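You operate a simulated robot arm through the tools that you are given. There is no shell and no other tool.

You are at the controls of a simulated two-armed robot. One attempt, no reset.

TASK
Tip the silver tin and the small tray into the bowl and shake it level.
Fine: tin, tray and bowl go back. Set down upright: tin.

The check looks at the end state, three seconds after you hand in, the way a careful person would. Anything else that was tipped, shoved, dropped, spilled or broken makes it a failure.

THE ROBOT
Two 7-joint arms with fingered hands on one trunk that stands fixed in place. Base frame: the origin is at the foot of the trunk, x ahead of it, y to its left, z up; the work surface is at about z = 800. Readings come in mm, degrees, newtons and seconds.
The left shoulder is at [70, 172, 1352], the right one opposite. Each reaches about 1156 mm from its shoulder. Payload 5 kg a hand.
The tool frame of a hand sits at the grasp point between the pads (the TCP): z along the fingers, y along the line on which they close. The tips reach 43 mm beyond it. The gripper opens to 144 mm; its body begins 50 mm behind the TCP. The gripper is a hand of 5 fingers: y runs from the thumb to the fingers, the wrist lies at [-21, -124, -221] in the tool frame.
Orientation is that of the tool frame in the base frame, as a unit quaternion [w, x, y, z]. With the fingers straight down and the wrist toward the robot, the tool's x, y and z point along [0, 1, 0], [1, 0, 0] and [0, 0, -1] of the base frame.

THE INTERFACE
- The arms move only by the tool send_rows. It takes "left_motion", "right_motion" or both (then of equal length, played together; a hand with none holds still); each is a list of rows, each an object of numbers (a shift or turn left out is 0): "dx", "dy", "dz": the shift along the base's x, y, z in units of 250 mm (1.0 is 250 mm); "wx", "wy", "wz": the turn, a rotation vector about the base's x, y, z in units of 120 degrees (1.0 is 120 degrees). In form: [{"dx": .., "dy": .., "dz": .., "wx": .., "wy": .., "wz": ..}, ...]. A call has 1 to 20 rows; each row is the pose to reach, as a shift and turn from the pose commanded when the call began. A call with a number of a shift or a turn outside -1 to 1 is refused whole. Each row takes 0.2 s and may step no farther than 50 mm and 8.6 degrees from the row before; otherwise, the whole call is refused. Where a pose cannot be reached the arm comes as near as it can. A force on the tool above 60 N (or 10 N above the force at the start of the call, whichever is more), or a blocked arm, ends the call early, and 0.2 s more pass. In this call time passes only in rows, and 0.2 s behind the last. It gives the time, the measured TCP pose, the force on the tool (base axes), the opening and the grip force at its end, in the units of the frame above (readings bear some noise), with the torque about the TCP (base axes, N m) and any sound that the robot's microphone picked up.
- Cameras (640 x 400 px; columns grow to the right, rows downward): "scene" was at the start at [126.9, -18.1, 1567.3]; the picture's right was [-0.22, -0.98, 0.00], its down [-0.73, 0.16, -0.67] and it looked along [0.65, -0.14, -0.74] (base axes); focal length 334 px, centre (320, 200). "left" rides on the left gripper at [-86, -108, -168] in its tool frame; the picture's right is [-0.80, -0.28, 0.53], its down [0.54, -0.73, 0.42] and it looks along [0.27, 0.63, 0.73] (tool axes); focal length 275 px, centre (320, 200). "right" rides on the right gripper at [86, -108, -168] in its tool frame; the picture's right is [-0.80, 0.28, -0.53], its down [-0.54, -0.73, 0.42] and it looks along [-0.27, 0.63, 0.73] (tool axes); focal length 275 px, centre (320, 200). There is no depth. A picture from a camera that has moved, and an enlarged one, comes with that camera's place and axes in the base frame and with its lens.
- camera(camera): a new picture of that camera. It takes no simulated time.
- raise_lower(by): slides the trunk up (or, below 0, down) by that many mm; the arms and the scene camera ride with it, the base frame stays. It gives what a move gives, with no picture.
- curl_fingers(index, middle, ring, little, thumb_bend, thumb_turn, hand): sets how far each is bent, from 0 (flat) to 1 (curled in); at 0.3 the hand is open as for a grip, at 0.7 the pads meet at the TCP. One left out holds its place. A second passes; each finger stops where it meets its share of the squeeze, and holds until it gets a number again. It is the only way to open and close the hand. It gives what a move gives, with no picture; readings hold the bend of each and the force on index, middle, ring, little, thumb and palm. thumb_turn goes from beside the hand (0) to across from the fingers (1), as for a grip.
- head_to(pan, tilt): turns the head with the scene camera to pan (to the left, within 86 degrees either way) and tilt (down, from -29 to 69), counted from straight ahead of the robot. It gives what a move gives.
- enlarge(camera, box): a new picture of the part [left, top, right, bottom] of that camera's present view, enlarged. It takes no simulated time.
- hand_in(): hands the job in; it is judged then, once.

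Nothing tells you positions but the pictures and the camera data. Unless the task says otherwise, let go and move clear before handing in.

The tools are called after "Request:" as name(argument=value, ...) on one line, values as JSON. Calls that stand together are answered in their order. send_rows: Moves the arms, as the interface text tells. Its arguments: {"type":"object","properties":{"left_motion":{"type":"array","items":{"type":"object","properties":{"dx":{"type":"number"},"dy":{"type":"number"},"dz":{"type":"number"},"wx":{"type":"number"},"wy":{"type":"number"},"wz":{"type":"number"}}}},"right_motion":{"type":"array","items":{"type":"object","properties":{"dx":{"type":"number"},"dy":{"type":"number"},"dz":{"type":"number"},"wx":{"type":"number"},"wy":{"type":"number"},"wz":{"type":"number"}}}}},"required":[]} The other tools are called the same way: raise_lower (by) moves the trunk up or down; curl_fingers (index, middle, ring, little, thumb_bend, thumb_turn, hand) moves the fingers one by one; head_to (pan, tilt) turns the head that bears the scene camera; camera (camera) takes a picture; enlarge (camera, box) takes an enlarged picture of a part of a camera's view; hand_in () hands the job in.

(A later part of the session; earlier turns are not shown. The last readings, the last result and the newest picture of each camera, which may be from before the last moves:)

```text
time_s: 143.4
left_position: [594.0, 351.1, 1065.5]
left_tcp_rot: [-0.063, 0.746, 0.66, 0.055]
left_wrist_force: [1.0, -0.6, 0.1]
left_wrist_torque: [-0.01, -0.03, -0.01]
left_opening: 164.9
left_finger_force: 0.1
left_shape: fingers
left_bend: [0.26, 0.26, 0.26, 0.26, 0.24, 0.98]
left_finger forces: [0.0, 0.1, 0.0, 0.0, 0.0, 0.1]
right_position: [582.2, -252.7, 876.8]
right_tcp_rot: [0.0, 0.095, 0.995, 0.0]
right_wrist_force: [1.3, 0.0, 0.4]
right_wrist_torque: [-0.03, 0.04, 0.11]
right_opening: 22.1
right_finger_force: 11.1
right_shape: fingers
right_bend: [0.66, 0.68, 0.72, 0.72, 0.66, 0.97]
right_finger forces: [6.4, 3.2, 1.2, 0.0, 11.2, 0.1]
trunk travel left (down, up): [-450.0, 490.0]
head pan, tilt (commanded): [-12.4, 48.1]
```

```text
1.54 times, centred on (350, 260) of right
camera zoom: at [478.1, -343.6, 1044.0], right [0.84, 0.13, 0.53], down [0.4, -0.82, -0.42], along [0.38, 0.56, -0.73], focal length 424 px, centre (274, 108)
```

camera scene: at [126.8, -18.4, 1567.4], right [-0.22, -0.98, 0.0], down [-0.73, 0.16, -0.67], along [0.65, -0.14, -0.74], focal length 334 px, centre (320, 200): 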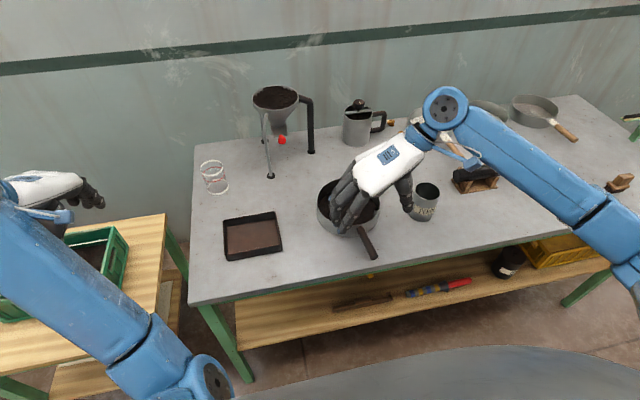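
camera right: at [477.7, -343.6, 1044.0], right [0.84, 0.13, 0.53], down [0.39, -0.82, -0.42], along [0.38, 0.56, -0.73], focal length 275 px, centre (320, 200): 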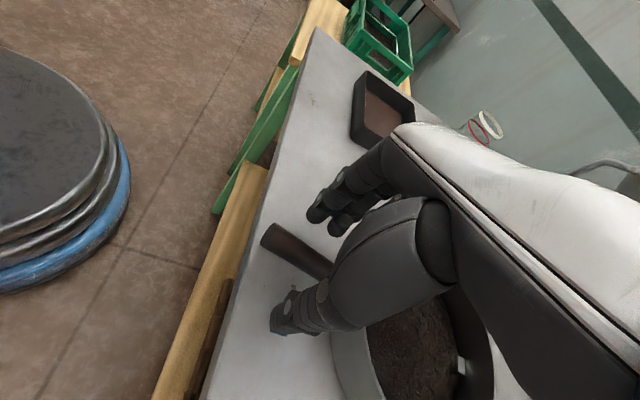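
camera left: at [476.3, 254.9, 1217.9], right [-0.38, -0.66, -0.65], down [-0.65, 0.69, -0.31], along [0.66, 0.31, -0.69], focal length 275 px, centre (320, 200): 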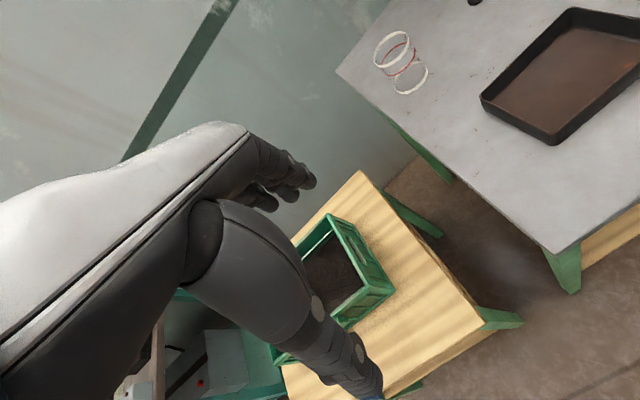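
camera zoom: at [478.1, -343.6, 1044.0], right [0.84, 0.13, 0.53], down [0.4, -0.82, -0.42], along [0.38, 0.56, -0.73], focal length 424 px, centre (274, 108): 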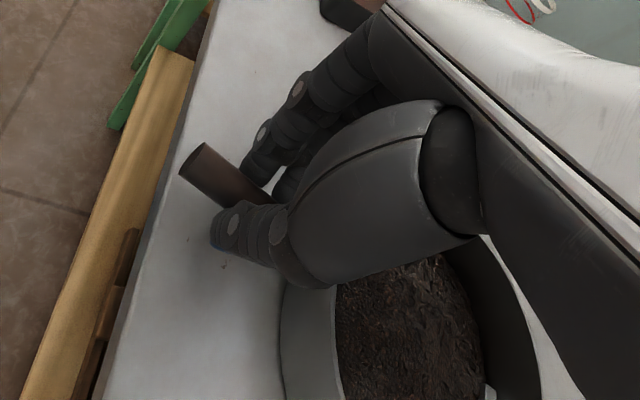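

The ring and little fingers pushed the handle and swung the bowl right, since the thumb sits opposite the middle finger. I'll relax those two and pinch with the index, middle and thumb.

Request:
curl_fingers(hand="right", index=0.71, middle=0.71, ring=0.6, little=0.58, thumb_bend=0.74)

Request:
enlarge(camera="scene", box=[310, 165, 410, 265])

Request:
enlarge(camera="right", box=[220, 130, 480, 390])

```text
time_s: 144.4
left_position: [594.6, 352.4, 1065.3]
left_tcp_rot: [-0.063, 0.746, 0.66, 0.056]
left_wrist_force: [0.7, 0.8, -0.6]
left_wrist_torque: [0.03, -0.01, -0.03]
left_opening: 164.9
left_finger_force: 0.0
left_shape: fingers
left_bend: [0.26, 0.26, 0.26, 0.26, 0.24, 0.98]
left_finger forces: [0.0, 0.0, 0.0, 0.0, 0.0, 0.1]
right_position: [582.6, -253.4, 877.5]
right_tcp_rot: [0.0, 0.094, 0.996, 0.0]
right_wrist_force: [0.4, 0.5, 0.2]
right_wrist_torque: [-0.01, -0.02, 0.09]
right_opening: 21.9
right_finger_force: 13.2
right_shape: fingers
right_bend: [0.65, 0.68, 0.6, 0.57, 0.67, 0.97]
right_finger forces: [7.6, 5.5, 0.0, 0.1, 12.8, 0.0]
trunk travel left (down, up): [-450.0, 490.0]
head pan, tilt (commanded): [-12.4, 48.1]
```

```text
4.00 times, centred on (360, 215) of scene
camera zoom: at [127.1, -18.1, 1567.3], right [-0.22, -0.98, 0.0], down [-0.73, 0.16, -0.67], along [0.65, -0.14, -0.74], focal length 1338 px, centre (160, 140)
```

zoom: 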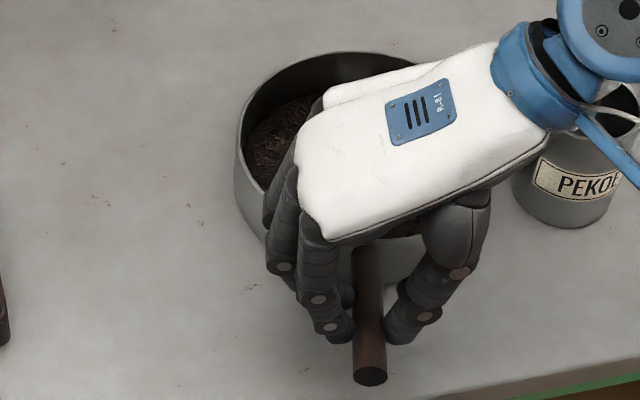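

```text
1.54 times, centred on (350, 260) of right
camera zoom: at [478.2, -343.5, 1044.0], right [0.84, 0.13, 0.53], down [0.4, -0.82, -0.42], along [0.38, 0.56, -0.73], focal length 424 px, centre (274, 108)
```

zoom: 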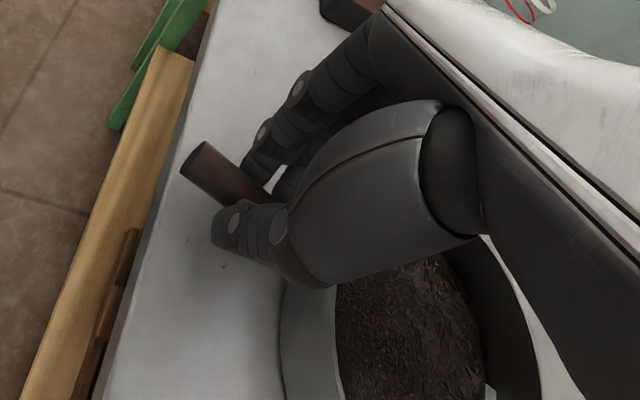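

The pinch is holding at about 13 N. The bowl's right edge is only some 20 mm from the tin, so I'll tighten a little and slide it left, away from the tin, slowly.

Request:
curl_fingers(hand="right", index=0.76, middle=0.77, ring=0.6, little=0.58, thumb_bend=0.8)

Request:
send_rows(right_motion=[{"dy": 0.02}, {"dy": 0.05}, {"dy": 0.08}, {"dy": 0.11}, {"dy": 0.14}])

Request:
camera(camera="scene")

Request:
enlarge(camera="scene", box=[290, 165, 410, 265])

Request:
camera(camera="right")

```text
time_s: 145.4
left_position: [593.9, 351.7, 1065.0]
left_tcp_rot: [-0.063, 0.746, 0.661, 0.055]
left_wrist_force: [-0.4, -0.5, -0.5]
left_wrist_torque: [0.0, 0.01, -0.01]
left_opening: 165.0
left_finger_force: 0.1
left_shape: fingers
left_bend: [0.26, 0.26, 0.26, 0.26, 0.24, 0.98]
left_finger forces: [0.1, 0.0, 0.0, 0.1, 0.1, 0.0]
right_position: [582.1, -253.3, 876.9]
right_tcp_rot: [0.001, 0.095, 0.995, -0.001]
right_wrist_force: [0.6, 0.8, 0.6]
right_wrist_torque: [0.11, 0.05, 0.11]
right_opening: 21.1
right_finger_force: 24.0
right_shape: fingers
right_bend: [0.71, 0.72, 0.6, 0.57, 0.68, 0.95]
right_finger forces: [15.1, 8.7, 0.0, 0.1, 24.7, 0.1]
trunk travel left (down, up): [-450.0, 490.0]
head pan, tilt (commanded): [-12.4, 48.1]
```

```text
time_s: 146.6
left_position: [595.5, 351.6, 1065.7]
left_tcp_rot: [-0.063, 0.746, 0.661, 0.056]
left_wrist_force: [0.9, -0.3, 0.1]
left_wrist_torque: [0.0, 0.04, 0.01]
left_opening: 165.3
left_finger_force: 0.0
left_shape: fingers
left_bend: [0.26, 0.26, 0.26, 0.26, 0.24, 0.98]
left_finger forces: [0.1, 0.1, 0.1, 0.1, 0.0, 0.0]
right_position: [582.6, -218.4, 876.7]
right_tcp_rot: [0.0, 0.095, 0.995, 0.0]
right_wrist_force: [0.4, -0.1, -0.4]
right_wrist_torque: [0.07, -0.04, 0.02]
right_opening: 21.8
right_finger_force: 24.1
right_shape: fingers
right_bend: [0.71, 0.72, 0.6, 0.57, 0.69, 0.94]
right_finger forces: [17.0, 6.5, 0.1, 0.1, 24.1, 0.0]
trunk travel left (down, up): [-450.0, 490.0]
head pan, tilt (commanded): [-12.4, 48.1]
```

```text
taken
camera scene: at [127.2, -17.8, 1567.3], right [-0.22, -0.98, 0.0], down [-0.73, 0.16, -0.67], along [0.65, -0.14, -0.74], focal length 334 px, centre (320, 200)
```

scene: 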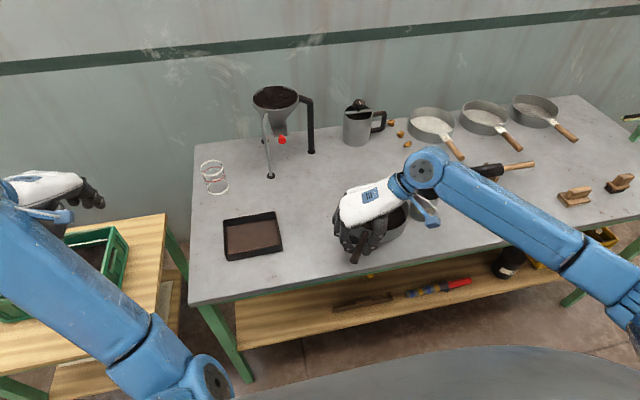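

```text
4.00 times, centred on (350, 215) of scene
camera zoom: at [127.2, -17.8, 1567.3], right [-0.22, -0.98, 0.0], down [-0.73, 0.16, -0.67], along [0.65, -0.14, -0.74], focal length 1338 px, centre (200, 140)
```

zoom: 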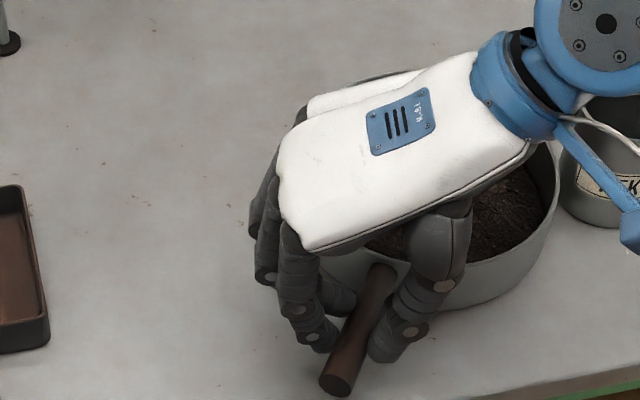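

```text
taken
camera right: at [478.6, -308.2, 1043.8], right [0.84, 0.13, 0.53], down [0.4, -0.82, -0.42], along [0.38, 0.56, -0.73], focal length 275 px, centre (320, 200)
```

right: 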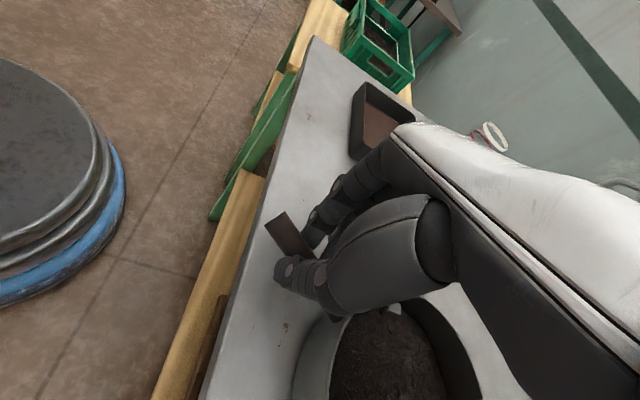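

The handle pivots in a fingertip pinch, so the bowl swung rather than followed, and it's now very close to the tin. I'll stop, release the handle and hold the bowl by its rim instead, with fingers outside and only the thumb tip inside above the tea, which should be much stiffer.

Request:
curl_fingers(hand="right", index=0.6, middle=0.6, ring=0.55, little=0.55, thumb_bend=0.58)

Request:
curl_fingers(hand="right", index=0.45, middle=0.45, ring=0.45, little=0.45, thumb_bend=0.45)

Request:
send_rows(right_motion=[{"dz": 0.06}, {"dz": 0.15}, {"dz": 0.27}, {"dz": 0.4}, {"dx": -0.1, "dz": 0.5}, {"dx": -0.2, "dz": 0.5}])

Request:
camera(camera="scene")

Request:
enlarge(camera="scene", box=[290, 150, 450, 270])

```text
time_s: 147.6
left_position: [593.9, 351.2, 1065.4]
left_tcp_rot: [-0.063, 0.747, 0.66, 0.056]
left_wrist_force: [0.4, -0.7, -0.3]
left_wrist_torque: [-0.03, 0.01, 0.0]
left_opening: 165.4
left_finger_force: 0.0
left_shape: fingers
left_bend: [0.26, 0.26, 0.26, 0.26, 0.24, 0.98]
left_finger forces: [0.1, 0.0, 0.1, 0.0, 0.0, 0.0]
right_position: [584.4, -218.0, 877.6]
right_tcp_rot: [0.0, 0.094, 0.996, 0.0]
right_wrist_force: [0.0, -0.9, 0.3]
right_wrist_torque: [0.0, 0.0, -0.01]
right_opening: 47.1
right_finger_force: 0.2
right_shape: fingers
right_bend: [0.6, 0.6, 0.55, 0.55, 0.57, 0.97]
right_finger forces: [0.0, 0.0, 0.0, 0.1, 0.1, 0.0]
trunk travel left (down, up): [-450.0, 490.0]
head pan, tilt (commanded): [-12.4, 48.1]
```

```text
time_s: 148.6
left_position: [593.1, 352.0, 1065.4]
left_tcp_rot: [-0.063, 0.746, 0.66, 0.056]
left_wrist_force: [-0.3, 0.3, -1.3]
left_wrist_torque: [0.01, 0.01, 0.0]
left_opening: 165.0
left_finger_force: 0.1
left_shape: fingers
left_bend: [0.26, 0.26, 0.26, 0.26, 0.24, 0.98]
left_finger forces: [0.0, 0.1, 0.1, 0.0, 0.1, 0.0]
right_position: [583.4, -218.3, 876.7]
right_tcp_rot: [0.0, 0.095, 0.995, 0.0]
right_wrist_force: [-0.2, 0.3, -0.3]
right_wrist_torque: [-0.03, -0.01, -0.01]
right_opening: 95.8
right_finger_force: 0.0
right_shape: fingers
right_bend: [0.45, 0.45, 0.45, 0.45, 0.45, 0.97]
right_finger forces: [0.0, 0.0, 0.0, 0.0, 0.0, 0.0]
trunk travel left (down, up): [-450.0, 490.0]
head pan, tilt (commanded): [-12.4, 48.1]
```

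```text
time_s: 150.0
left_position: [593.0, 352.5, 1066.9]
left_tcp_rot: [-0.063, 0.747, 0.66, 0.057]
left_wrist_force: [-0.3, -0.8, 1.2]
left_wrist_torque: [0.01, -0.03, -0.01]
left_opening: 165.0
left_finger_force: 0.0
left_shape: fingers
left_bend: [0.26, 0.26, 0.26, 0.26, 0.24, 0.98]
left_finger forces: [0.0, 0.0, 0.0, 0.0, 0.0, 0.1]
right_position: [532.0, -215.8, 1002.0]
right_tcp_rot: [0.001, 0.095, 0.996, 0.0]
right_wrist_force: [-0.5, 0.4, 0.3]
right_wrist_torque: [-0.01, -0.02, 0.03]
right_opening: 96.0
right_finger_force: 0.1
right_shape: fingers
right_bend: [0.45, 0.45, 0.45, 0.45, 0.45, 0.98]
right_finger forces: [0.0, 0.0, 0.0, 0.1, 0.1, 0.0]
trunk travel left (down, up): [-450.0, 490.0]
head pan, tilt (commanded): [-12.4, 48.1]
```

```text
taken
camera scene: at [125.8, -18.4, 1567.4], right [-0.21, -0.98, 0.0], down [-0.73, 0.16, -0.67], along [0.65, -0.14, -0.74], focal length 334 px, centre (320, 200)
```

scene: 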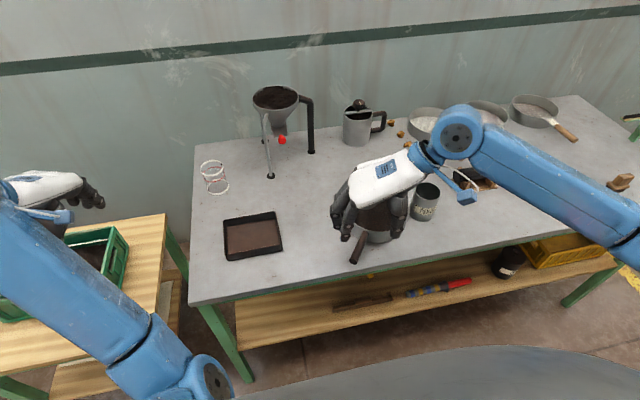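

```text
3.33 times, centred on (370, 210) of scene
camera zoom: at [125.8, -18.4, 1567.4], right [-0.21, -0.98, 0.0], down [-0.73, 0.16, -0.67], along [0.65, -0.14, -0.74], focal length 1115 px, centre (153, 167)
```

zoom: 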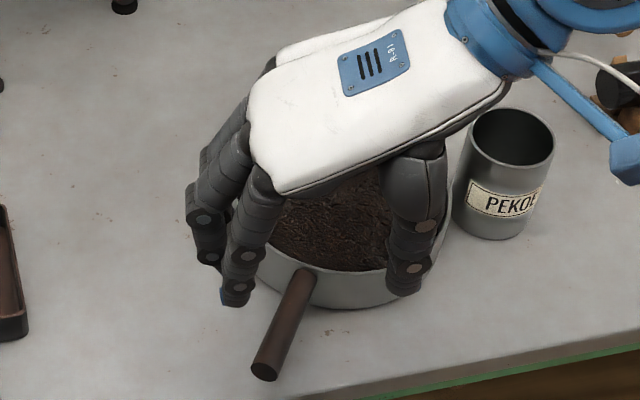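

I'll move the hand aside to see the bowl and tin clearly.

Request:
send_rows(right_motion=[{"dz": 0.15}, {"dy": -0.12, "dz": 0.28}, {"dy": -0.28, "dz": 0.4}, {"dy": -0.45, "dz": 0.4}, {"dy": -0.62, "dz": 0.4}, {"dy": -0.75, "dz": 0.4}])

Request:
camera(camera="scene")

Request:
enlarge(camera="scene", box=[290, 150, 450, 270])

```text
time_s: 151.4
left_position: [593.4, 352.4, 1065.9]
left_tcp_rot: [-0.063, 0.746, 0.66, 0.056]
left_wrist_force: [-0.1, -0.2, 0.0]
left_wrist_torque: [0.01, -0.01, 0.02]
left_opening: 164.9
left_finger_force: 0.0
left_shape: fingers
left_bend: [0.26, 0.26, 0.26, 0.26, 0.24, 0.98]
left_finger forces: [0.1, 0.1, 0.1, 0.1, 0.0, 0.0]
right_position: [532.3, -406.1, 1101.4]
right_tcp_rot: [0.0, 0.095, 0.995, 0.001]
right_wrist_force: [-0.1, -0.7, -0.9]
right_wrist_torque: [0.03, -0.01, 0.02]
right_opening: 96.4
right_finger_force: 0.1
right_shape: fingers
right_bend: [0.45, 0.45, 0.45, 0.45, 0.45, 0.98]
right_finger forces: [0.0, 0.0, 0.0, 0.0, 0.0, 0.0]
trunk travel left (down, up): [-450.0, 490.0]
head pan, tilt (commanded): [-12.4, 48.1]
```

```text
taken
camera scene: at [126.5, -18.6, 1567.4], right [-0.21, -0.98, 0.0], down [-0.73, 0.16, -0.67], along [0.65, -0.14, -0.74], focal length 334 px, centre (320, 200)
```

scene: 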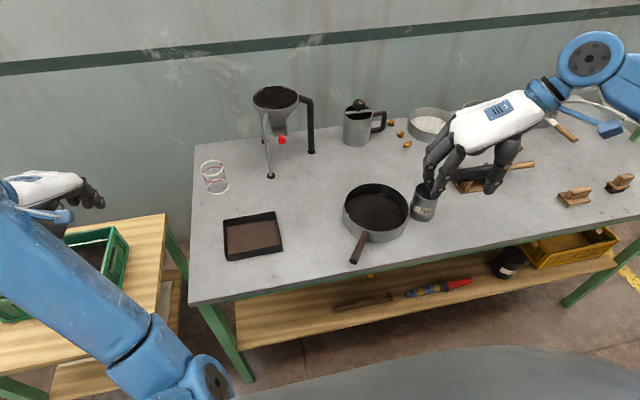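

```text
3.33 times, centred on (370, 210) of scene
camera zoom: at [126.5, -18.6, 1567.4], right [-0.21, -0.98, 0.0], down [-0.73, 0.16, -0.67], along [0.65, -0.14, -0.74], focal length 1115 px, centre (153, 167)
```

zoom: 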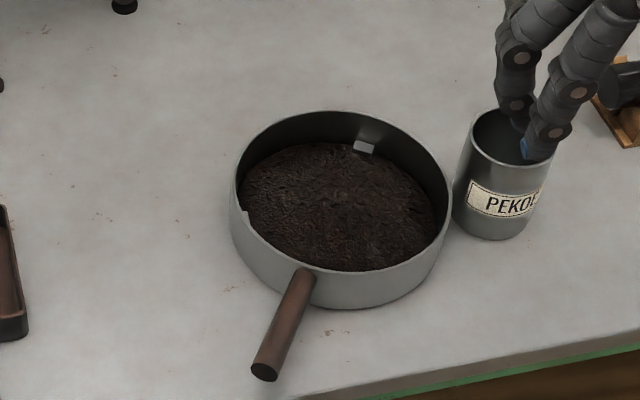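

The tin is untouched at (682, -445) with about 10 mm to the bowl, which sits at (702, -309) with its handle swung about 40°. I'll grip the bowl's far-left rim from above, at yaw 45°, so I can rotate and slide it home.

Request:
curl_fingers(hand="right", index=0.56, middle=0.56, ring=0.56, little=0.56, thumb_bend=0.58)

Request:
send_rows(right_motion=[{"dx": 0.1, "dy": 0.07, "wz": -0.035}, {"dx": 0.22, "dy": 0.15, "wz": -0.07}, {"dx": 0.34, "dy": 0.23, "wz": -0.106}, {"dx": 0.46, "dy": 0.32, "wz": -0.141}, {"dx": 0.58, "dy": 0.4, "dz": -0.05, "wz": -0.177}, {"dx": 0.7, "dy": 0.48, "dz": -0.12, "wz": -0.212}, {"dx": 0.82, "dy": 0.565, "dz": -0.22, "wz": -0.248}, {"dx": 0.94, "dy": 0.648, "dz": -0.34, "wz": -0.283}])

Request:
camera(camera="scene")

Request:
camera(camera="right")

```text
time_s: 152.4
left_position: [593.7, 352.1, 1065.9]
left_tcp_rot: [-0.063, 0.747, 0.66, 0.055]
left_wrist_force: [-0.5, 0.3, 0.0]
left_wrist_torque: [-0.01, -0.01, 0.01]
left_opening: 164.9
left_finger_force: 0.1
left_shape: fingers
left_bend: [0.26, 0.26, 0.26, 0.26, 0.24, 0.98]
left_finger forces: [0.0, 0.0, 0.0, 0.0, 0.1, 0.0]
right_position: [532.0, -406.4, 1101.8]
right_tcp_rot: [0.001, 0.095, 0.995, 0.0]
right_wrist_force: [0.0, -0.1, -0.7]
right_wrist_torque: [0.03, -0.03, -0.02]
right_opening: 55.9
right_finger_force: 0.1
right_shape: fingers
right_bend: [0.56, 0.56, 0.56, 0.56, 0.57, 0.98]
right_finger forces: [0.0, 0.1, 0.1, 0.0, 0.0, 0.0]
trunk travel left (down, up): [-450.0, 490.0]
head pan, tilt (commanded): [-12.4, 48.1]
```

```text
time_s: 154.2
left_position: [594.9, 352.5, 1064.8]
left_tcp_rot: [-0.063, 0.747, 0.66, 0.055]
left_wrist_force: [-0.4, -0.4, -0.3]
left_wrist_torque: [-0.01, 0.02, 0.0]
left_opening: 164.9
left_finger_force: 0.0
left_shape: fingers
left_bend: [0.26, 0.26, 0.26, 0.26, 0.24, 0.98]
left_finger forces: [0.0, 0.0, 0.0, 0.0, 0.0, 0.0]
right_position: [770.6, -244.5, 1016.0]
right_tcp_rot: [0.0, 0.383, 0.924, -0.001]
right_wrist_force: [0.1, -0.8, 0.2]
right_wrist_torque: [-0.02, 0.04, 0.01]
right_opening: 55.4
right_finger_force: 0.1
right_shape: fingers
right_bend: [0.56, 0.56, 0.56, 0.56, 0.57, 0.98]
right_finger forces: [0.1, 0.1, 0.0, 0.0, 0.0, 0.0]
trunk travel left (down, up): [-450.0, 490.0]
head pan, tilt (commanded): [-12.4, 48.1]
```

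```text
taken
camera scene: at [129.1, -17.0, 1567.2], right [-0.22, -0.98, 0.0], down [-0.73, 0.16, -0.67], along [0.65, -0.14, -0.74], focal length 334 px, centre (320, 200)
```

scene: 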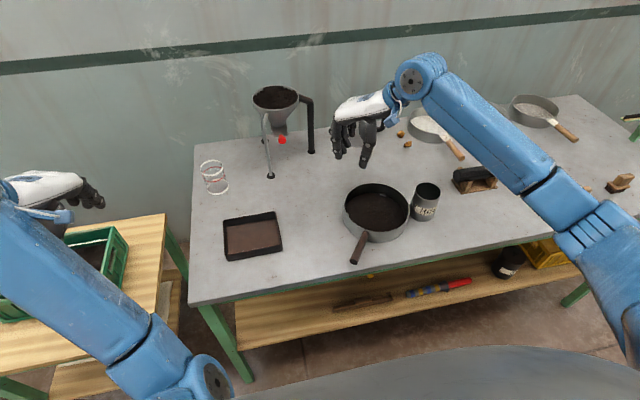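

```text
taken
camera right: at [633.1, -260.5, 1182.4], right [0.76, -0.36, 0.53], down [-0.13, -0.9, -0.42], along [0.63, 0.25, -0.73], focal length 275 px, centre (320, 200)
```

right: 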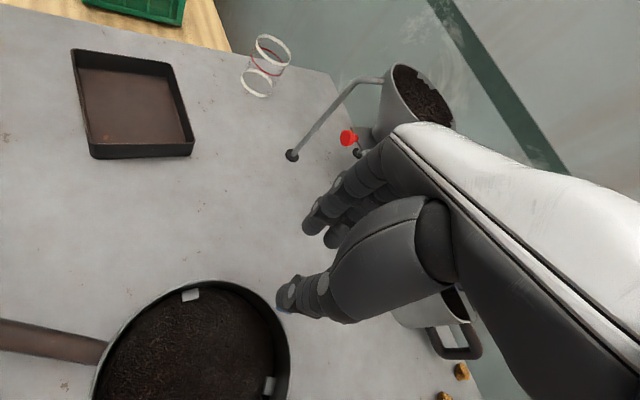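

The grasp point should be right over the rim. I'll zoom to verify before lowering.

Request:
enlarge(camera="right", box=[150, 220, 350, 400])

Request:
enlarge(camera="scene", box=[310, 100, 430, 250])

```text
2.22 times, centred on (250, 310) of right
camera zoom: at [633.1, -260.5, 1182.4], right [0.76, -0.36, 0.53], down [-0.13, -0.9, -0.42], along [0.63, 0.25, -0.73], focal length 612 px, centre (476, -44)
```

zoom: 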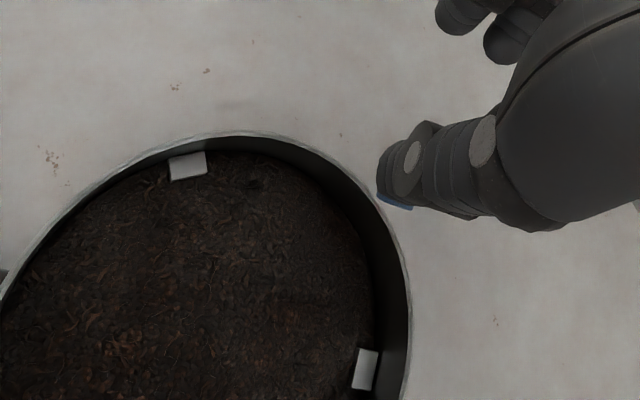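

```text
2.67 times, centred on (370, 175) of scene
camera zoom: at [129.1, -17.0, 1567.2], right [-0.22, -0.98, 0.0], down [-0.73, 0.16, -0.67], along [0.65, -0.14, -0.74], focal length 892 px, centre (187, 267)
```

zoom: 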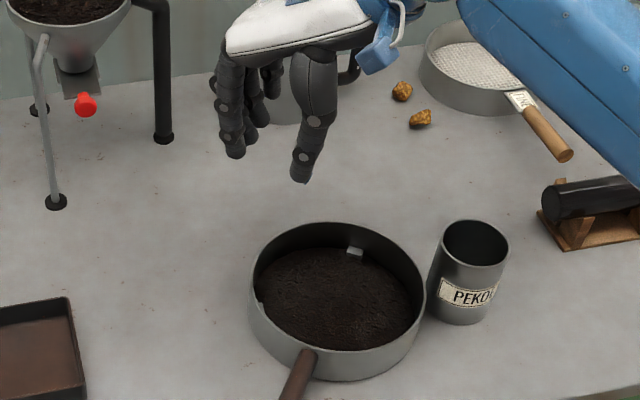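

The grasp point is within about 5 mm of the rim. I'll nudge inward and lower over it.

Request:
send_rows(right_motion=[{"dx": -0.005, "dy": -0.005, "dz": -0.12}, {"dx": -0.012, "dy": -0.012, "dz": -0.25}, {"dx": -0.015, "dy": -0.015, "dz": -0.37}, {"dx": -0.015, "dy": -0.015, "dz": -0.46}, {"dx": -0.015, "dy": -0.015, "dz": -0.53}, {"dx": -0.015, "dy": -0.015, "dz": -0.57}])

Request:
camera(camera="right")

Request:
enlarge(camera="scene", box=[310, 130, 430, 250])

```text
time_s: 155.6
left_position: [594.8, 351.9, 1065.2]
left_tcp_rot: [-0.063, 0.747, 0.66, 0.056]
left_wrist_force: [-0.3, 0.5, -0.2]
left_wrist_torque: [-0.02, 0.02, 0.02]
left_opening: 165.1
left_finger_force: 0.1
left_shape: fingers
left_bend: [0.26, 0.26, 0.26, 0.26, 0.24, 0.98]
left_finger forces: [0.0, 0.1, 0.1, 0.0, 0.1, 0.0]
right_position: [763.2, -247.7, 875.0]
right_tcp_rot: [-0.001, 0.383, 0.924, 0.0]
right_wrist_force: [-0.3, 0.7, -0.3]
right_wrist_torque: [-0.02, 0.02, 0.0]
right_opening: 55.7
right_finger_force: 0.0
right_shape: fingers
right_bend: [0.56, 0.56, 0.56, 0.56, 0.57, 0.98]
right_finger forces: [0.1, 0.1, 0.0, 0.1, 0.1, 0.0]
trunk travel left (down, up): [-450.0, 490.0]
head pan, tilt (commanded): [-12.4, 48.1]
```

```text
taken
camera right: at [626.9, -263.6, 1041.7], right [0.76, -0.36, 0.53], down [-0.13, -0.9, -0.42], along [0.63, 0.26, -0.73], focal length 275 px, centre (320, 200)
```

right: 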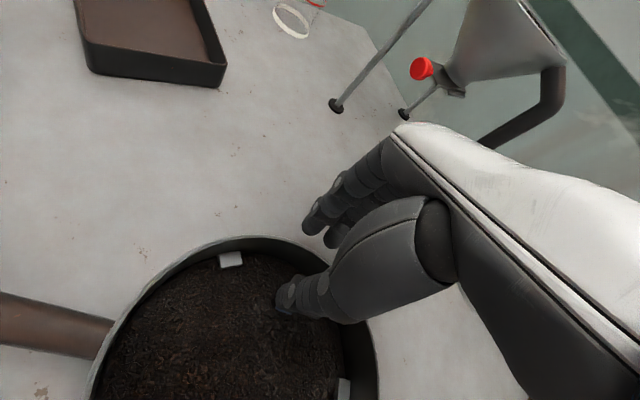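

```text
3.33 times, centred on (370, 190) of scene
camera zoom: at [127.0, -18.0, 1567.4], right [-0.22, -0.98, 0.0], down [-0.73, 0.16, -0.67], along [0.65, -0.14, -0.74], focal length 1115 px, centre (153, 233)
```

zoom: 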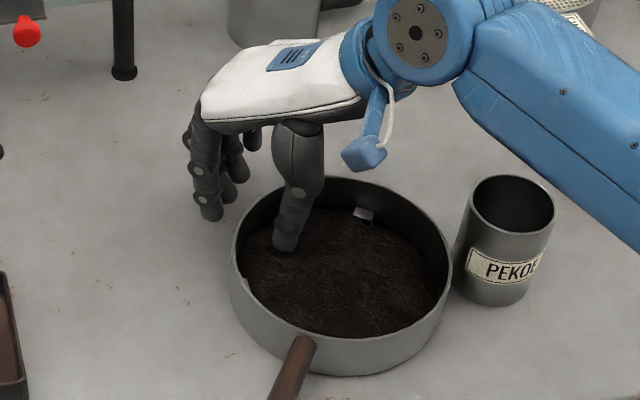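

The thumb tip seems to graze the tea's surface. I'll raise 8 mm before pinching the rim.

Request:
send_rows(right_motion=[{"dz": 0.016}, {"dz": 0.034}])

Request:
curl_fingers(hand="right", index=0.64, middle=0.64, ring=0.64, little=0.64, thumb_bend=0.64)

Request:
camera(camera="right")

Request:
enlarge(camera="scene", box=[310, 130, 430, 250])

```text
time_s: 156.2
left_position: [594.6, 351.7, 1065.8]
left_tcp_rot: [-0.064, 0.747, 0.66, 0.055]
left_wrist_force: [-0.2, -0.4, -0.5]
left_wrist_torque: [0.03, 0.0, -0.03]
left_opening: 165.1
left_finger_force: 0.1
left_shape: fingers
left_bend: [0.26, 0.26, 0.26, 0.26, 0.24, 0.98]
left_finger forces: [0.1, 0.0, 0.0, 0.1, 0.0, 0.1]
right_position: [763.8, -248.2, 882.0]
right_tcp_rot: [0.0, 0.381, 0.925, -0.001]
right_wrist_force: [-0.1, 0.1, -0.1]
right_wrist_torque: [0.0, 0.0, -0.03]
right_opening: 55.6
right_finger_force: 0.0
right_shape: fingers
right_bend: [0.56, 0.56, 0.56, 0.56, 0.57, 0.98]
right_finger forces: [0.0, 0.0, 0.0, 0.0, 0.0, 0.1]
trunk travel left (down, up): [-450.0, 490.0]
head pan, tilt (commanded): [-12.4, 48.1]
```

```text
time_s: 157.2
left_position: [594.1, 352.3, 1065.6]
left_tcp_rot: [-0.064, 0.746, 0.66, 0.056]
left_wrist_force: [-0.7, 0.0, 0.1]
left_wrist_torque: [0.01, -0.02, 0.01]
left_opening: 164.9
left_finger_force: 0.0
left_shape: fingers
left_bend: [0.26, 0.26, 0.26, 0.26, 0.24, 0.98]
left_finger forces: [0.0, 0.1, 0.0, 0.0, 0.1, 0.1]
right_position: [763.8, -248.7, 882.5]
right_tcp_rot: [0.0, 0.382, 0.924, 0.0]
right_wrist_force: [-0.4, 0.4, 0.0]
right_wrist_torque: [0.0, 0.01, 0.0]
right_opening: 29.0
right_finger_force: 0.1
right_shape: fingers
right_bend: [0.64, 0.64, 0.64, 0.64, 0.64, 0.98]
right_finger forces: [0.0, 0.1, 0.0, 0.0, 0.0, 0.0]
trunk travel left (down, up): [-450.0, 490.0]
head pan, tilt (commanded): [-12.4, 48.1]
```

```text
taken
camera right: at [627.1, -264.0, 1050.1], right [0.76, -0.36, 0.53], down [-0.13, -0.9, -0.42], along [0.63, 0.26, -0.73], focal length 275 px, centre (320, 200)
```

right: 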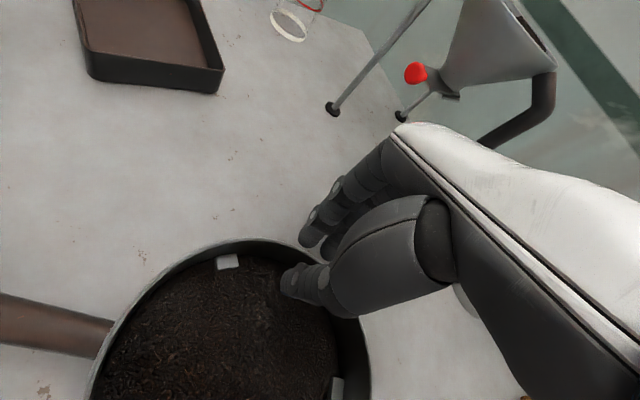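

```text
3.33 times, centred on (370, 190) of scene
camera zoom: at [127.0, -18.0, 1567.3], right [-0.22, -0.98, 0.0], down [-0.73, 0.16, -0.67], along [0.65, -0.14, -0.74], focal length 1115 px, centre (153, 233)
```

zoom: 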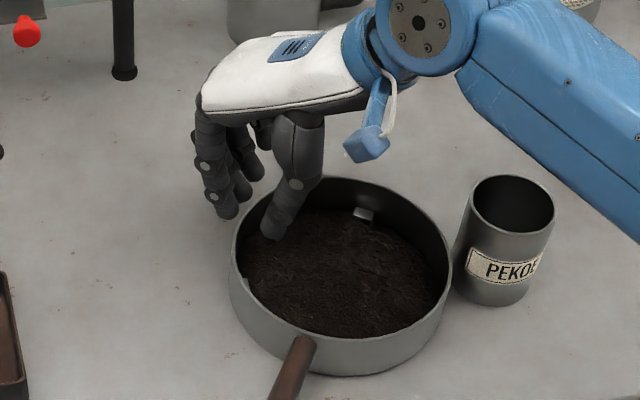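

The rim lies between the thumb and fingers. I'll close the pinch.

Request:
curl_fingers(hand="right", index=0.69, middle=0.68, ring=0.68, little=0.69, thumb_bend=0.69)

Request:
camera(camera="right")

Request:
enlarge(camera="scene", box=[310, 130, 430, 250])

```text
time_s: 158.2
left_position: [593.3, 352.5, 1065.6]
left_tcp_rot: [-0.063, 0.746, 0.66, 0.056]
left_wrist_force: [-0.5, -0.8, 0.3]
left_wrist_torque: [-0.02, -0.02, 0.01]
left_opening: 165.0
left_finger_force: 0.0
left_shape: fingers
left_bend: [0.26, 0.26, 0.26, 0.26, 0.24, 0.98]
left_finger forces: [0.0, 0.0, 0.0, 0.0, 0.0, 0.1]
right_position: [764.1, -247.8, 883.0]
right_tcp_rot: [0.0, 0.382, 0.924, 0.0]
right_wrist_force: [0.1, 0.5, 0.0]
right_wrist_torque: [0.0, -0.02, 0.01]
right_opening: 12.4
right_finger_force: 0.1
right_shape: fingers
right_bend: [0.68, 0.68, 0.68, 0.69, 0.69, 0.98]
right_finger forces: [0.7, 0.0, 0.0, 0.0, 0.1, 0.1]
trunk travel left (down, up): [-450.0, 490.0]
head pan, tilt (commanded): [-12.4, 48.1]
```

```text
taken
camera right: at [627.2, -263.9, 1050.0], right [0.76, -0.36, 0.53], down [-0.13, -0.9, -0.42], along [0.63, 0.26, -0.73], focal length 275 px, centre (320, 200)
```

right: 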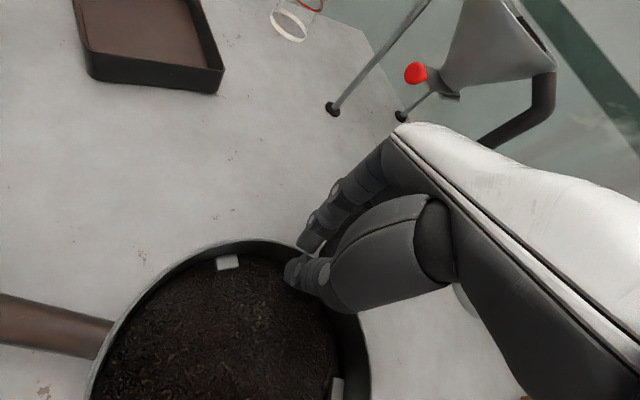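

```text
3.33 times, centred on (370, 190) of scene
camera zoom: at [127.0, -18.0, 1567.3], right [-0.22, -0.98, 0.0], down [-0.73, 0.16, -0.67], along [0.65, -0.14, -0.74], focal length 1115 px, centre (153, 233)
```

zoom: 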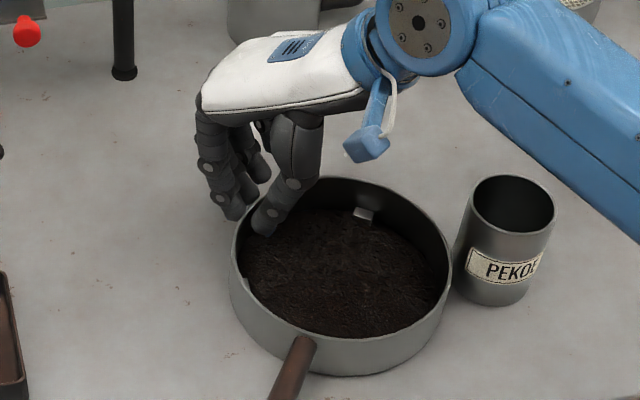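

The index has just met the outer wall. I'll keep closing.

Request:
curl_fingers(hand="right", index=0.74, middle=0.74, ring=0.74, little=0.75, thumb_bend=0.74)

Request:
camera(camera="right")

Request:
enlarge(camera="scene", box=[310, 130, 430, 250])

```text
time_s: 159.2
left_position: [594.6, 352.8, 1065.4]
left_tcp_rot: [-0.063, 0.746, 0.661, 0.055]
left_wrist_force: [0.9, 0.2, -0.1]
left_wrist_torque: [-0.01, -0.02, 0.0]
left_opening: 165.2
left_finger_force: 0.0
left_shape: fingers
left_bend: [0.26, 0.26, 0.26, 0.26, 0.24, 0.98]
left_finger forces: [0.1, 0.0, 0.1, 0.0, 0.0, 0.0]
right_position: [763.8, -248.0, 881.9]
right_tcp_rot: [0.0, 0.382, 0.924, 0.0]
right_wrist_force: [-0.7, -1.2, -0.2]
right_wrist_torque: [-0.02, 0.03, 0.1]
right_opening: 4.7
right_finger_force: 9.6
right_shape: fingers
right_bend: [0.73, 0.73, 0.74, 0.75, 0.71, 0.97]
right_finger forces: [7.3, 2.5, 0.1, 0.1, 9.8, 0.1]
trunk travel left (down, up): [-450.0, 490.0]
head pan, tilt (commanded): [-12.4, 48.1]
```

```text
taken
camera right: at [627.2, -264.1, 1049.9], right [0.76, -0.36, 0.53], down [-0.13, -0.9, -0.42], along [0.63, 0.26, -0.73], focal length 275 px, centre (320, 200)
```

right: 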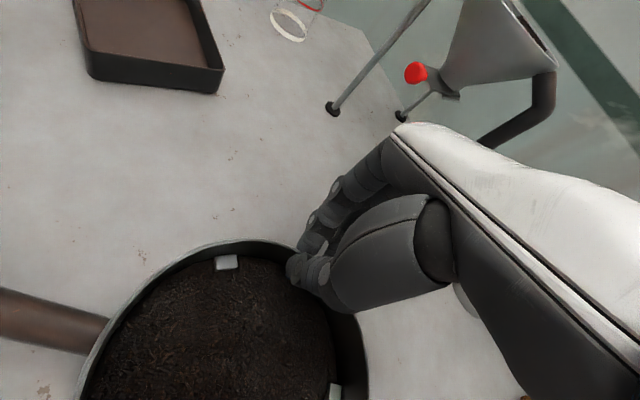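

```text
3.33 times, centred on (370, 190) of scene
camera zoom: at [127.2, -18.1, 1567.3], right [-0.22, -0.98, 0.0], down [-0.73, 0.16, -0.67], along [0.65, -0.14, -0.74], focal length 1115 px, centre (153, 233)
```

zoom: 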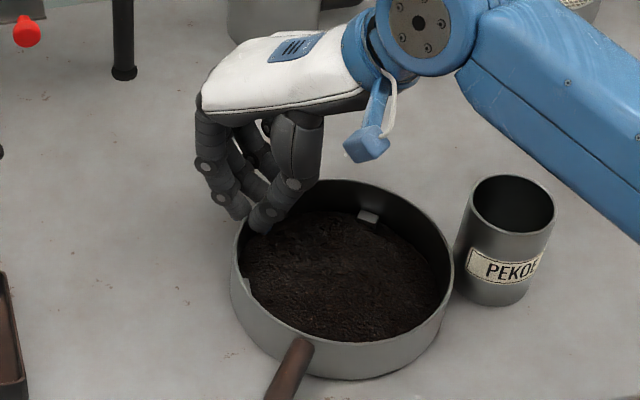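

The rim is pinched with about 10 N. I'll tighten and bring in the ring and little fingers.

Request:
curl_fingers(hand="right", index=0.77, middle=0.79, ring=0.82, little=0.84, thumb_bend=0.82)

Request:
camera(camera="right")

Request:
enlarge(camera="scene", box=[310, 130, 430, 250])

```text
time_s: 160.2
left_position: [593.9, 351.4, 1065.8]
left_tcp_rot: [-0.063, 0.746, 0.66, 0.056]
left_wrist_force: [-0.7, -0.6, -0.1]
left_wrist_torque: [0.0, -0.02, 0.03]
left_opening: 165.0
left_finger_force: 0.0
left_shape: fingers
left_bend: [0.26, 0.26, 0.26, 0.26, 0.24, 0.98]
left_finger forces: [0.0, 0.0, 0.0, 0.0, 0.1, 0.0]
right_position: [764.5, -248.0, 882.4]
right_tcp_rot: [0.001, 0.381, 0.924, 0.0]
right_wrist_force: [0.2, 0.0, 0.0]
right_wrist_torque: [-0.04, -0.01, 0.04]
right_opening: 3.3
right_finger_force: 15.7
right_shape: fingers
right_bend: [0.76, 0.79, 0.82, 0.84, 0.74, 0.97]
right_finger forces: [15.7, 0.1, 0.0, 0.1, 16.2, 0.0]
trunk travel left (down, up): [-450.0, 490.0]
head pan, tilt (commanded): [-12.4, 48.1]
```

```text
taken
camera right: at [627.2, -264.0, 1049.9], right [0.76, -0.36, 0.53], down [-0.13, -0.9, -0.42], along [0.63, 0.26, -0.73], focal length 275 px, centre (320, 200)
```

right: 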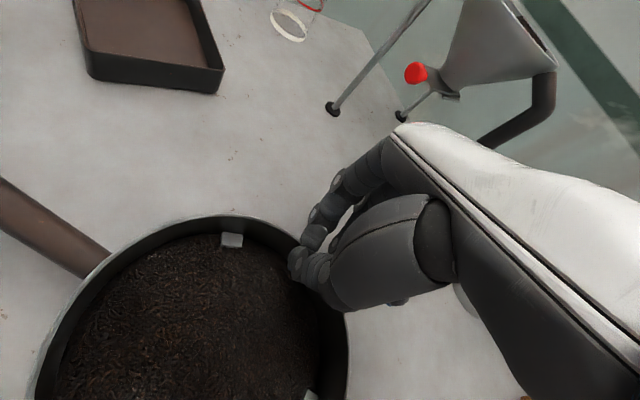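

```text
3.33 times, centred on (370, 190) of scene
camera zoom: at [127.1, -18.1, 1567.3], right [-0.22, -0.98, 0.0], down [-0.73, 0.16, -0.67], along [0.65, -0.14, -0.74], focal length 1115 px, centre (153, 233)
```

zoom: 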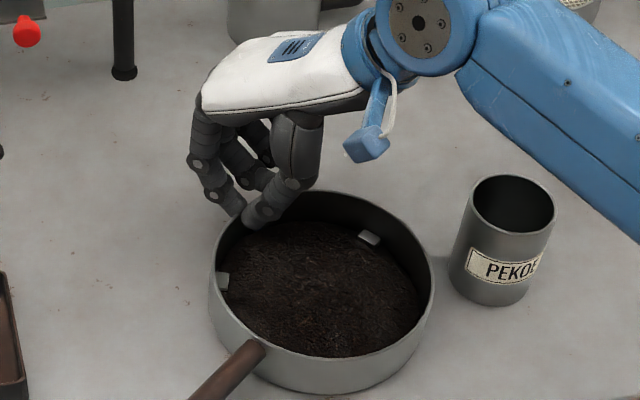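

The index and thumb now hold the rim at 16 N, and the bowl moved about 20 mm left, clear of the tin. I'll test whether it follows the hand with a small slide to the left.

Request:
send_rows(right_motion=[{"dy": 0.02}, {"dy": 0.05}, {"dy": 0.09}, {"dy": 0.12}])

Request:
camera(camera="right")

Request:
enlarge(camera="scene", box=[290, 130, 430, 260])

```text
time_s: 161.2
left_position: [594.7, 352.4, 1066.0]
left_tcp_rot: [-0.064, 0.746, 0.66, 0.055]
left_wrist_force: [-0.8, -0.5, 0.2]
left_wrist_torque: [0.01, -0.03, 0.03]
left_opening: 164.9
left_finger_force: 0.0
left_shape: fingers
left_bend: [0.26, 0.26, 0.26, 0.26, 0.24, 0.98]
left_finger forces: [0.1, 0.0, 0.1, 0.0, 0.1, 0.1]
right_position: [764.4, -217.2, 882.5]
right_tcp_rot: [0.0, 0.381, 0.924, -0.001]
right_wrist_force: [-0.4, -0.4, -0.2]
right_wrist_torque: [-0.08, -0.01, 0.06]
right_opening: 3.3
right_finger_force: 15.6
right_shape: fingers
right_bend: [0.76, 0.79, 0.82, 0.84, 0.74, 0.97]
right_finger forces: [15.6, 0.0, 0.1, 0.0, 15.9, 0.0]
trunk travel left (down, up): [-450.0, 490.0]
head pan, tilt (commanded): [-12.4, 48.1]
```

```text
taken
camera right: at [627.4, -233.7, 1049.6], right [0.76, -0.36, 0.53], down [-0.13, -0.9, -0.42], along [0.63, 0.26, -0.73], focal length 275 px, centre (320, 200)
```

right: 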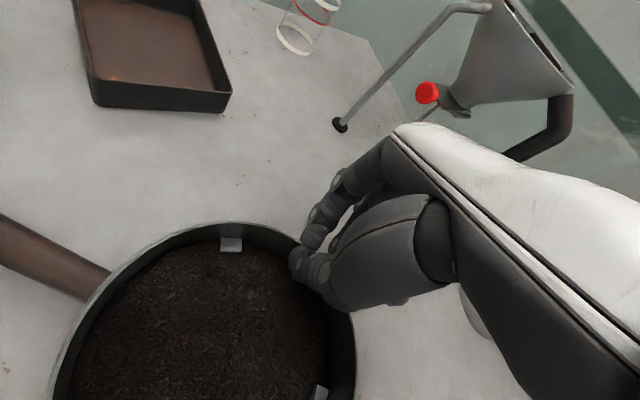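

```text
3.08 times, centred on (360, 195) of scene
camera zoom: at [127.3, -17.8, 1567.3], right [-0.22, -0.98, 0.0], down [-0.73, 0.16, -0.67], along [0.65, -0.14, -0.74], focal length 1029 px, centre (197, 215)
```

zoom: 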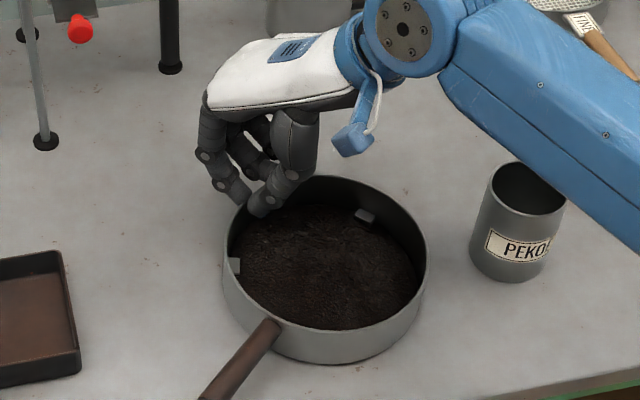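

The bowl followed the hand nicely and is well clear of the tin, now at about (687, -262) with its handle rotated. I'll walk it home, rotating it counter-clockwise about its own centre while sliding, first half now.

Request:
send_rows(right_motion=[{"dx": 0.008, "dy": 0.036, "wz": 0.0375}, {"dx": 0.015, "dy": 0.072, "wz": 0.075}, {"dx": 0.0224, "dy": 0.107, "wz": 0.1125}, {"dx": 0.025, "dy": 0.138, "wz": 0.15}, {"dx": 0.028, "dy": 0.169, "wz": 0.1875}, {"dx": 0.03, "dy": 0.2, "wz": 0.225}])

Request:
camera(camera="right")

Request:
enlarge(camera="scene", box=[290, 130, 430, 260])

```text
time_s: 162.6
left_position: [594.0, 353.3, 1064.6]
left_tcp_rot: [-0.063, 0.747, 0.66, 0.055]
left_wrist_force: [0.2, 0.2, 0.5]
left_wrist_torque: [0.0, 0.0, 0.01]
left_opening: 165.0
left_finger_force: 0.0
left_shape: fingers
left_bend: [0.26, 0.26, 0.26, 0.26, 0.24, 0.98]
left_finger forces: [0.1, 0.1, 0.0, 0.0, 0.1, 0.1]
right_position: [771.3, -167.2, 882.0]
right_tcp_rot: [0.0, 0.154, 0.988, 0.0]
right_wrist_force: [0.5, -0.6, 0.3]
right_wrist_torque: [0.01, -0.01, -0.04]
right_opening: 3.1
right_finger_force: 15.9
right_shape: fingers
right_bend: [0.76, 0.79, 0.82, 0.84, 0.74, 0.97]
right_finger forces: [15.7, 0.1, 0.0, 0.1, 15.6, 0.0]
trunk travel left (down, up): [-450.0, 490.0]
head pan, tilt (commanded): [-12.4, 48.1]
```

```text
taken
camera right: at [657.4, -244.4, 1049.7], right [0.85, 0.03, 0.53], down [0.29, -0.86, -0.42], along [0.45, 0.51, -0.73], focal length 275 px, centre (320, 200)
```

right: 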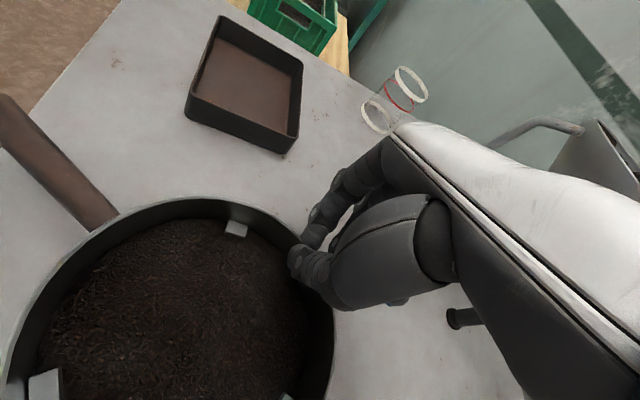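

```text
3.08 times, centred on (360, 195) of scene
camera zoom: at [127.6, -17.4, 1567.3], right [-0.22, -0.98, 0.0], down [-0.73, 0.16, -0.67], along [0.65, -0.14, -0.74], focal length 1029 px, centre (197, 215)
```

zoom: 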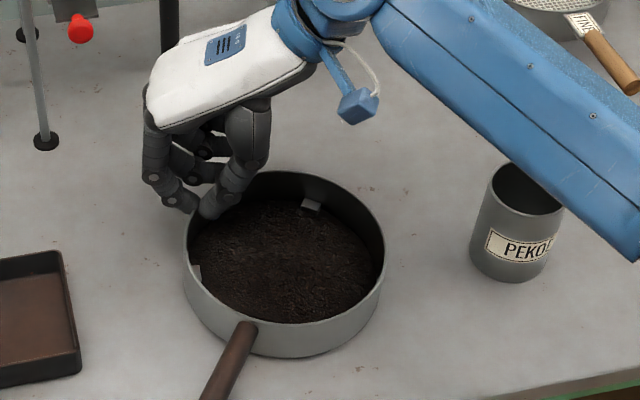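

The bowl followed in translation, now near (699, -224), but turned only about 12°. I'll carry on forward toward its home while turning the hand further.

Request:
send_rows(right_motion=[{"dx": 0.03, "dy": 0.005, "wz": 0.035}, {"dx": 0.066, "dy": 0.012, "wz": 0.07}, {"dx": 0.104, "dy": 0.02, "wz": 0.105}, {"dx": 0.142, "dy": 0.027, "wz": 0.14}, {"dx": 0.18, "dy": 0.034, "wz": 0.175}, {"dx": 0.212, "dy": 0.04, "wz": 0.208}])

Request:
camera(camera="right")

Request:
enlarge(camera="scene", box=[290, 130, 430, 260])

```text
time_s: 164.0
left_position: [594.8, 351.7, 1065.0]
left_tcp_rot: [-0.062, 0.746, 0.661, 0.055]
left_wrist_force: [0.5, -0.3, 0.4]
left_wrist_torque: [-0.03, 0.01, 0.01]
left_opening: 165.0
left_finger_force: 0.1
left_shape: fingers
left_bend: [0.26, 0.26, 0.26, 0.26, 0.24, 0.98]
left_finger forces: [0.1, 0.0, 0.0, 0.1, 0.0, 0.1]
right_position: [824.8, -157.0, 882.4]
right_tcp_rot: [0.0, -0.062, 0.998, -0.001]
right_wrist_force: [-0.2, 1.3, -0.2]
right_wrist_torque: [0.03, 0.04, -0.08]
right_opening: 3.7
right_finger_force: 15.1
right_shape: fingers
right_bend: [0.76, 0.79, 0.82, 0.84, 0.75, 0.96]
right_finger forces: [15.9, 0.0, 0.0, 0.0, 14.1, 0.0]
trunk travel left (down, up): [-450.0, 490.0]
head pan, tilt (commanded): [-12.4, 48.1]
```

```text
taken
camera right: at [753.6, -275.4, 1049.5], right [0.75, 0.38, 0.53], down [0.63, -0.65, -0.42], along [0.19, 0.66, -0.73], focal length 275 px, centre (320, 200)
```

right: 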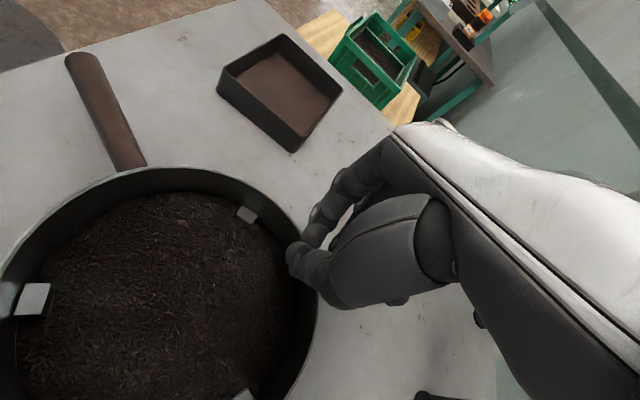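

```text
3.08 times, centred on (360, 195) of scene
camera zoom: at [127.8, -17.3, 1567.2], right [-0.22, -0.98, 0.0], down [-0.73, 0.16, -0.67], along [0.65, -0.14, -0.74], focal length 1029 px, centre (197, 215)
```

zoom: 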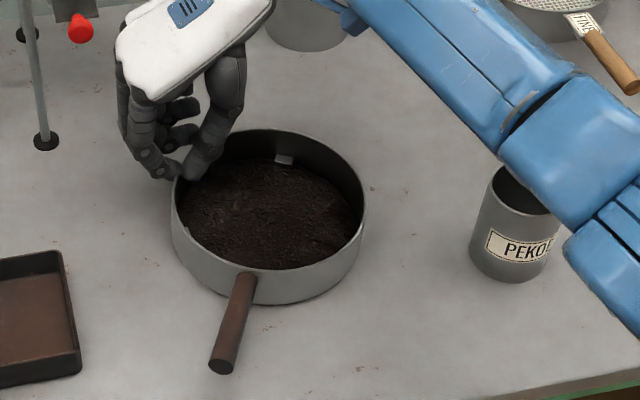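

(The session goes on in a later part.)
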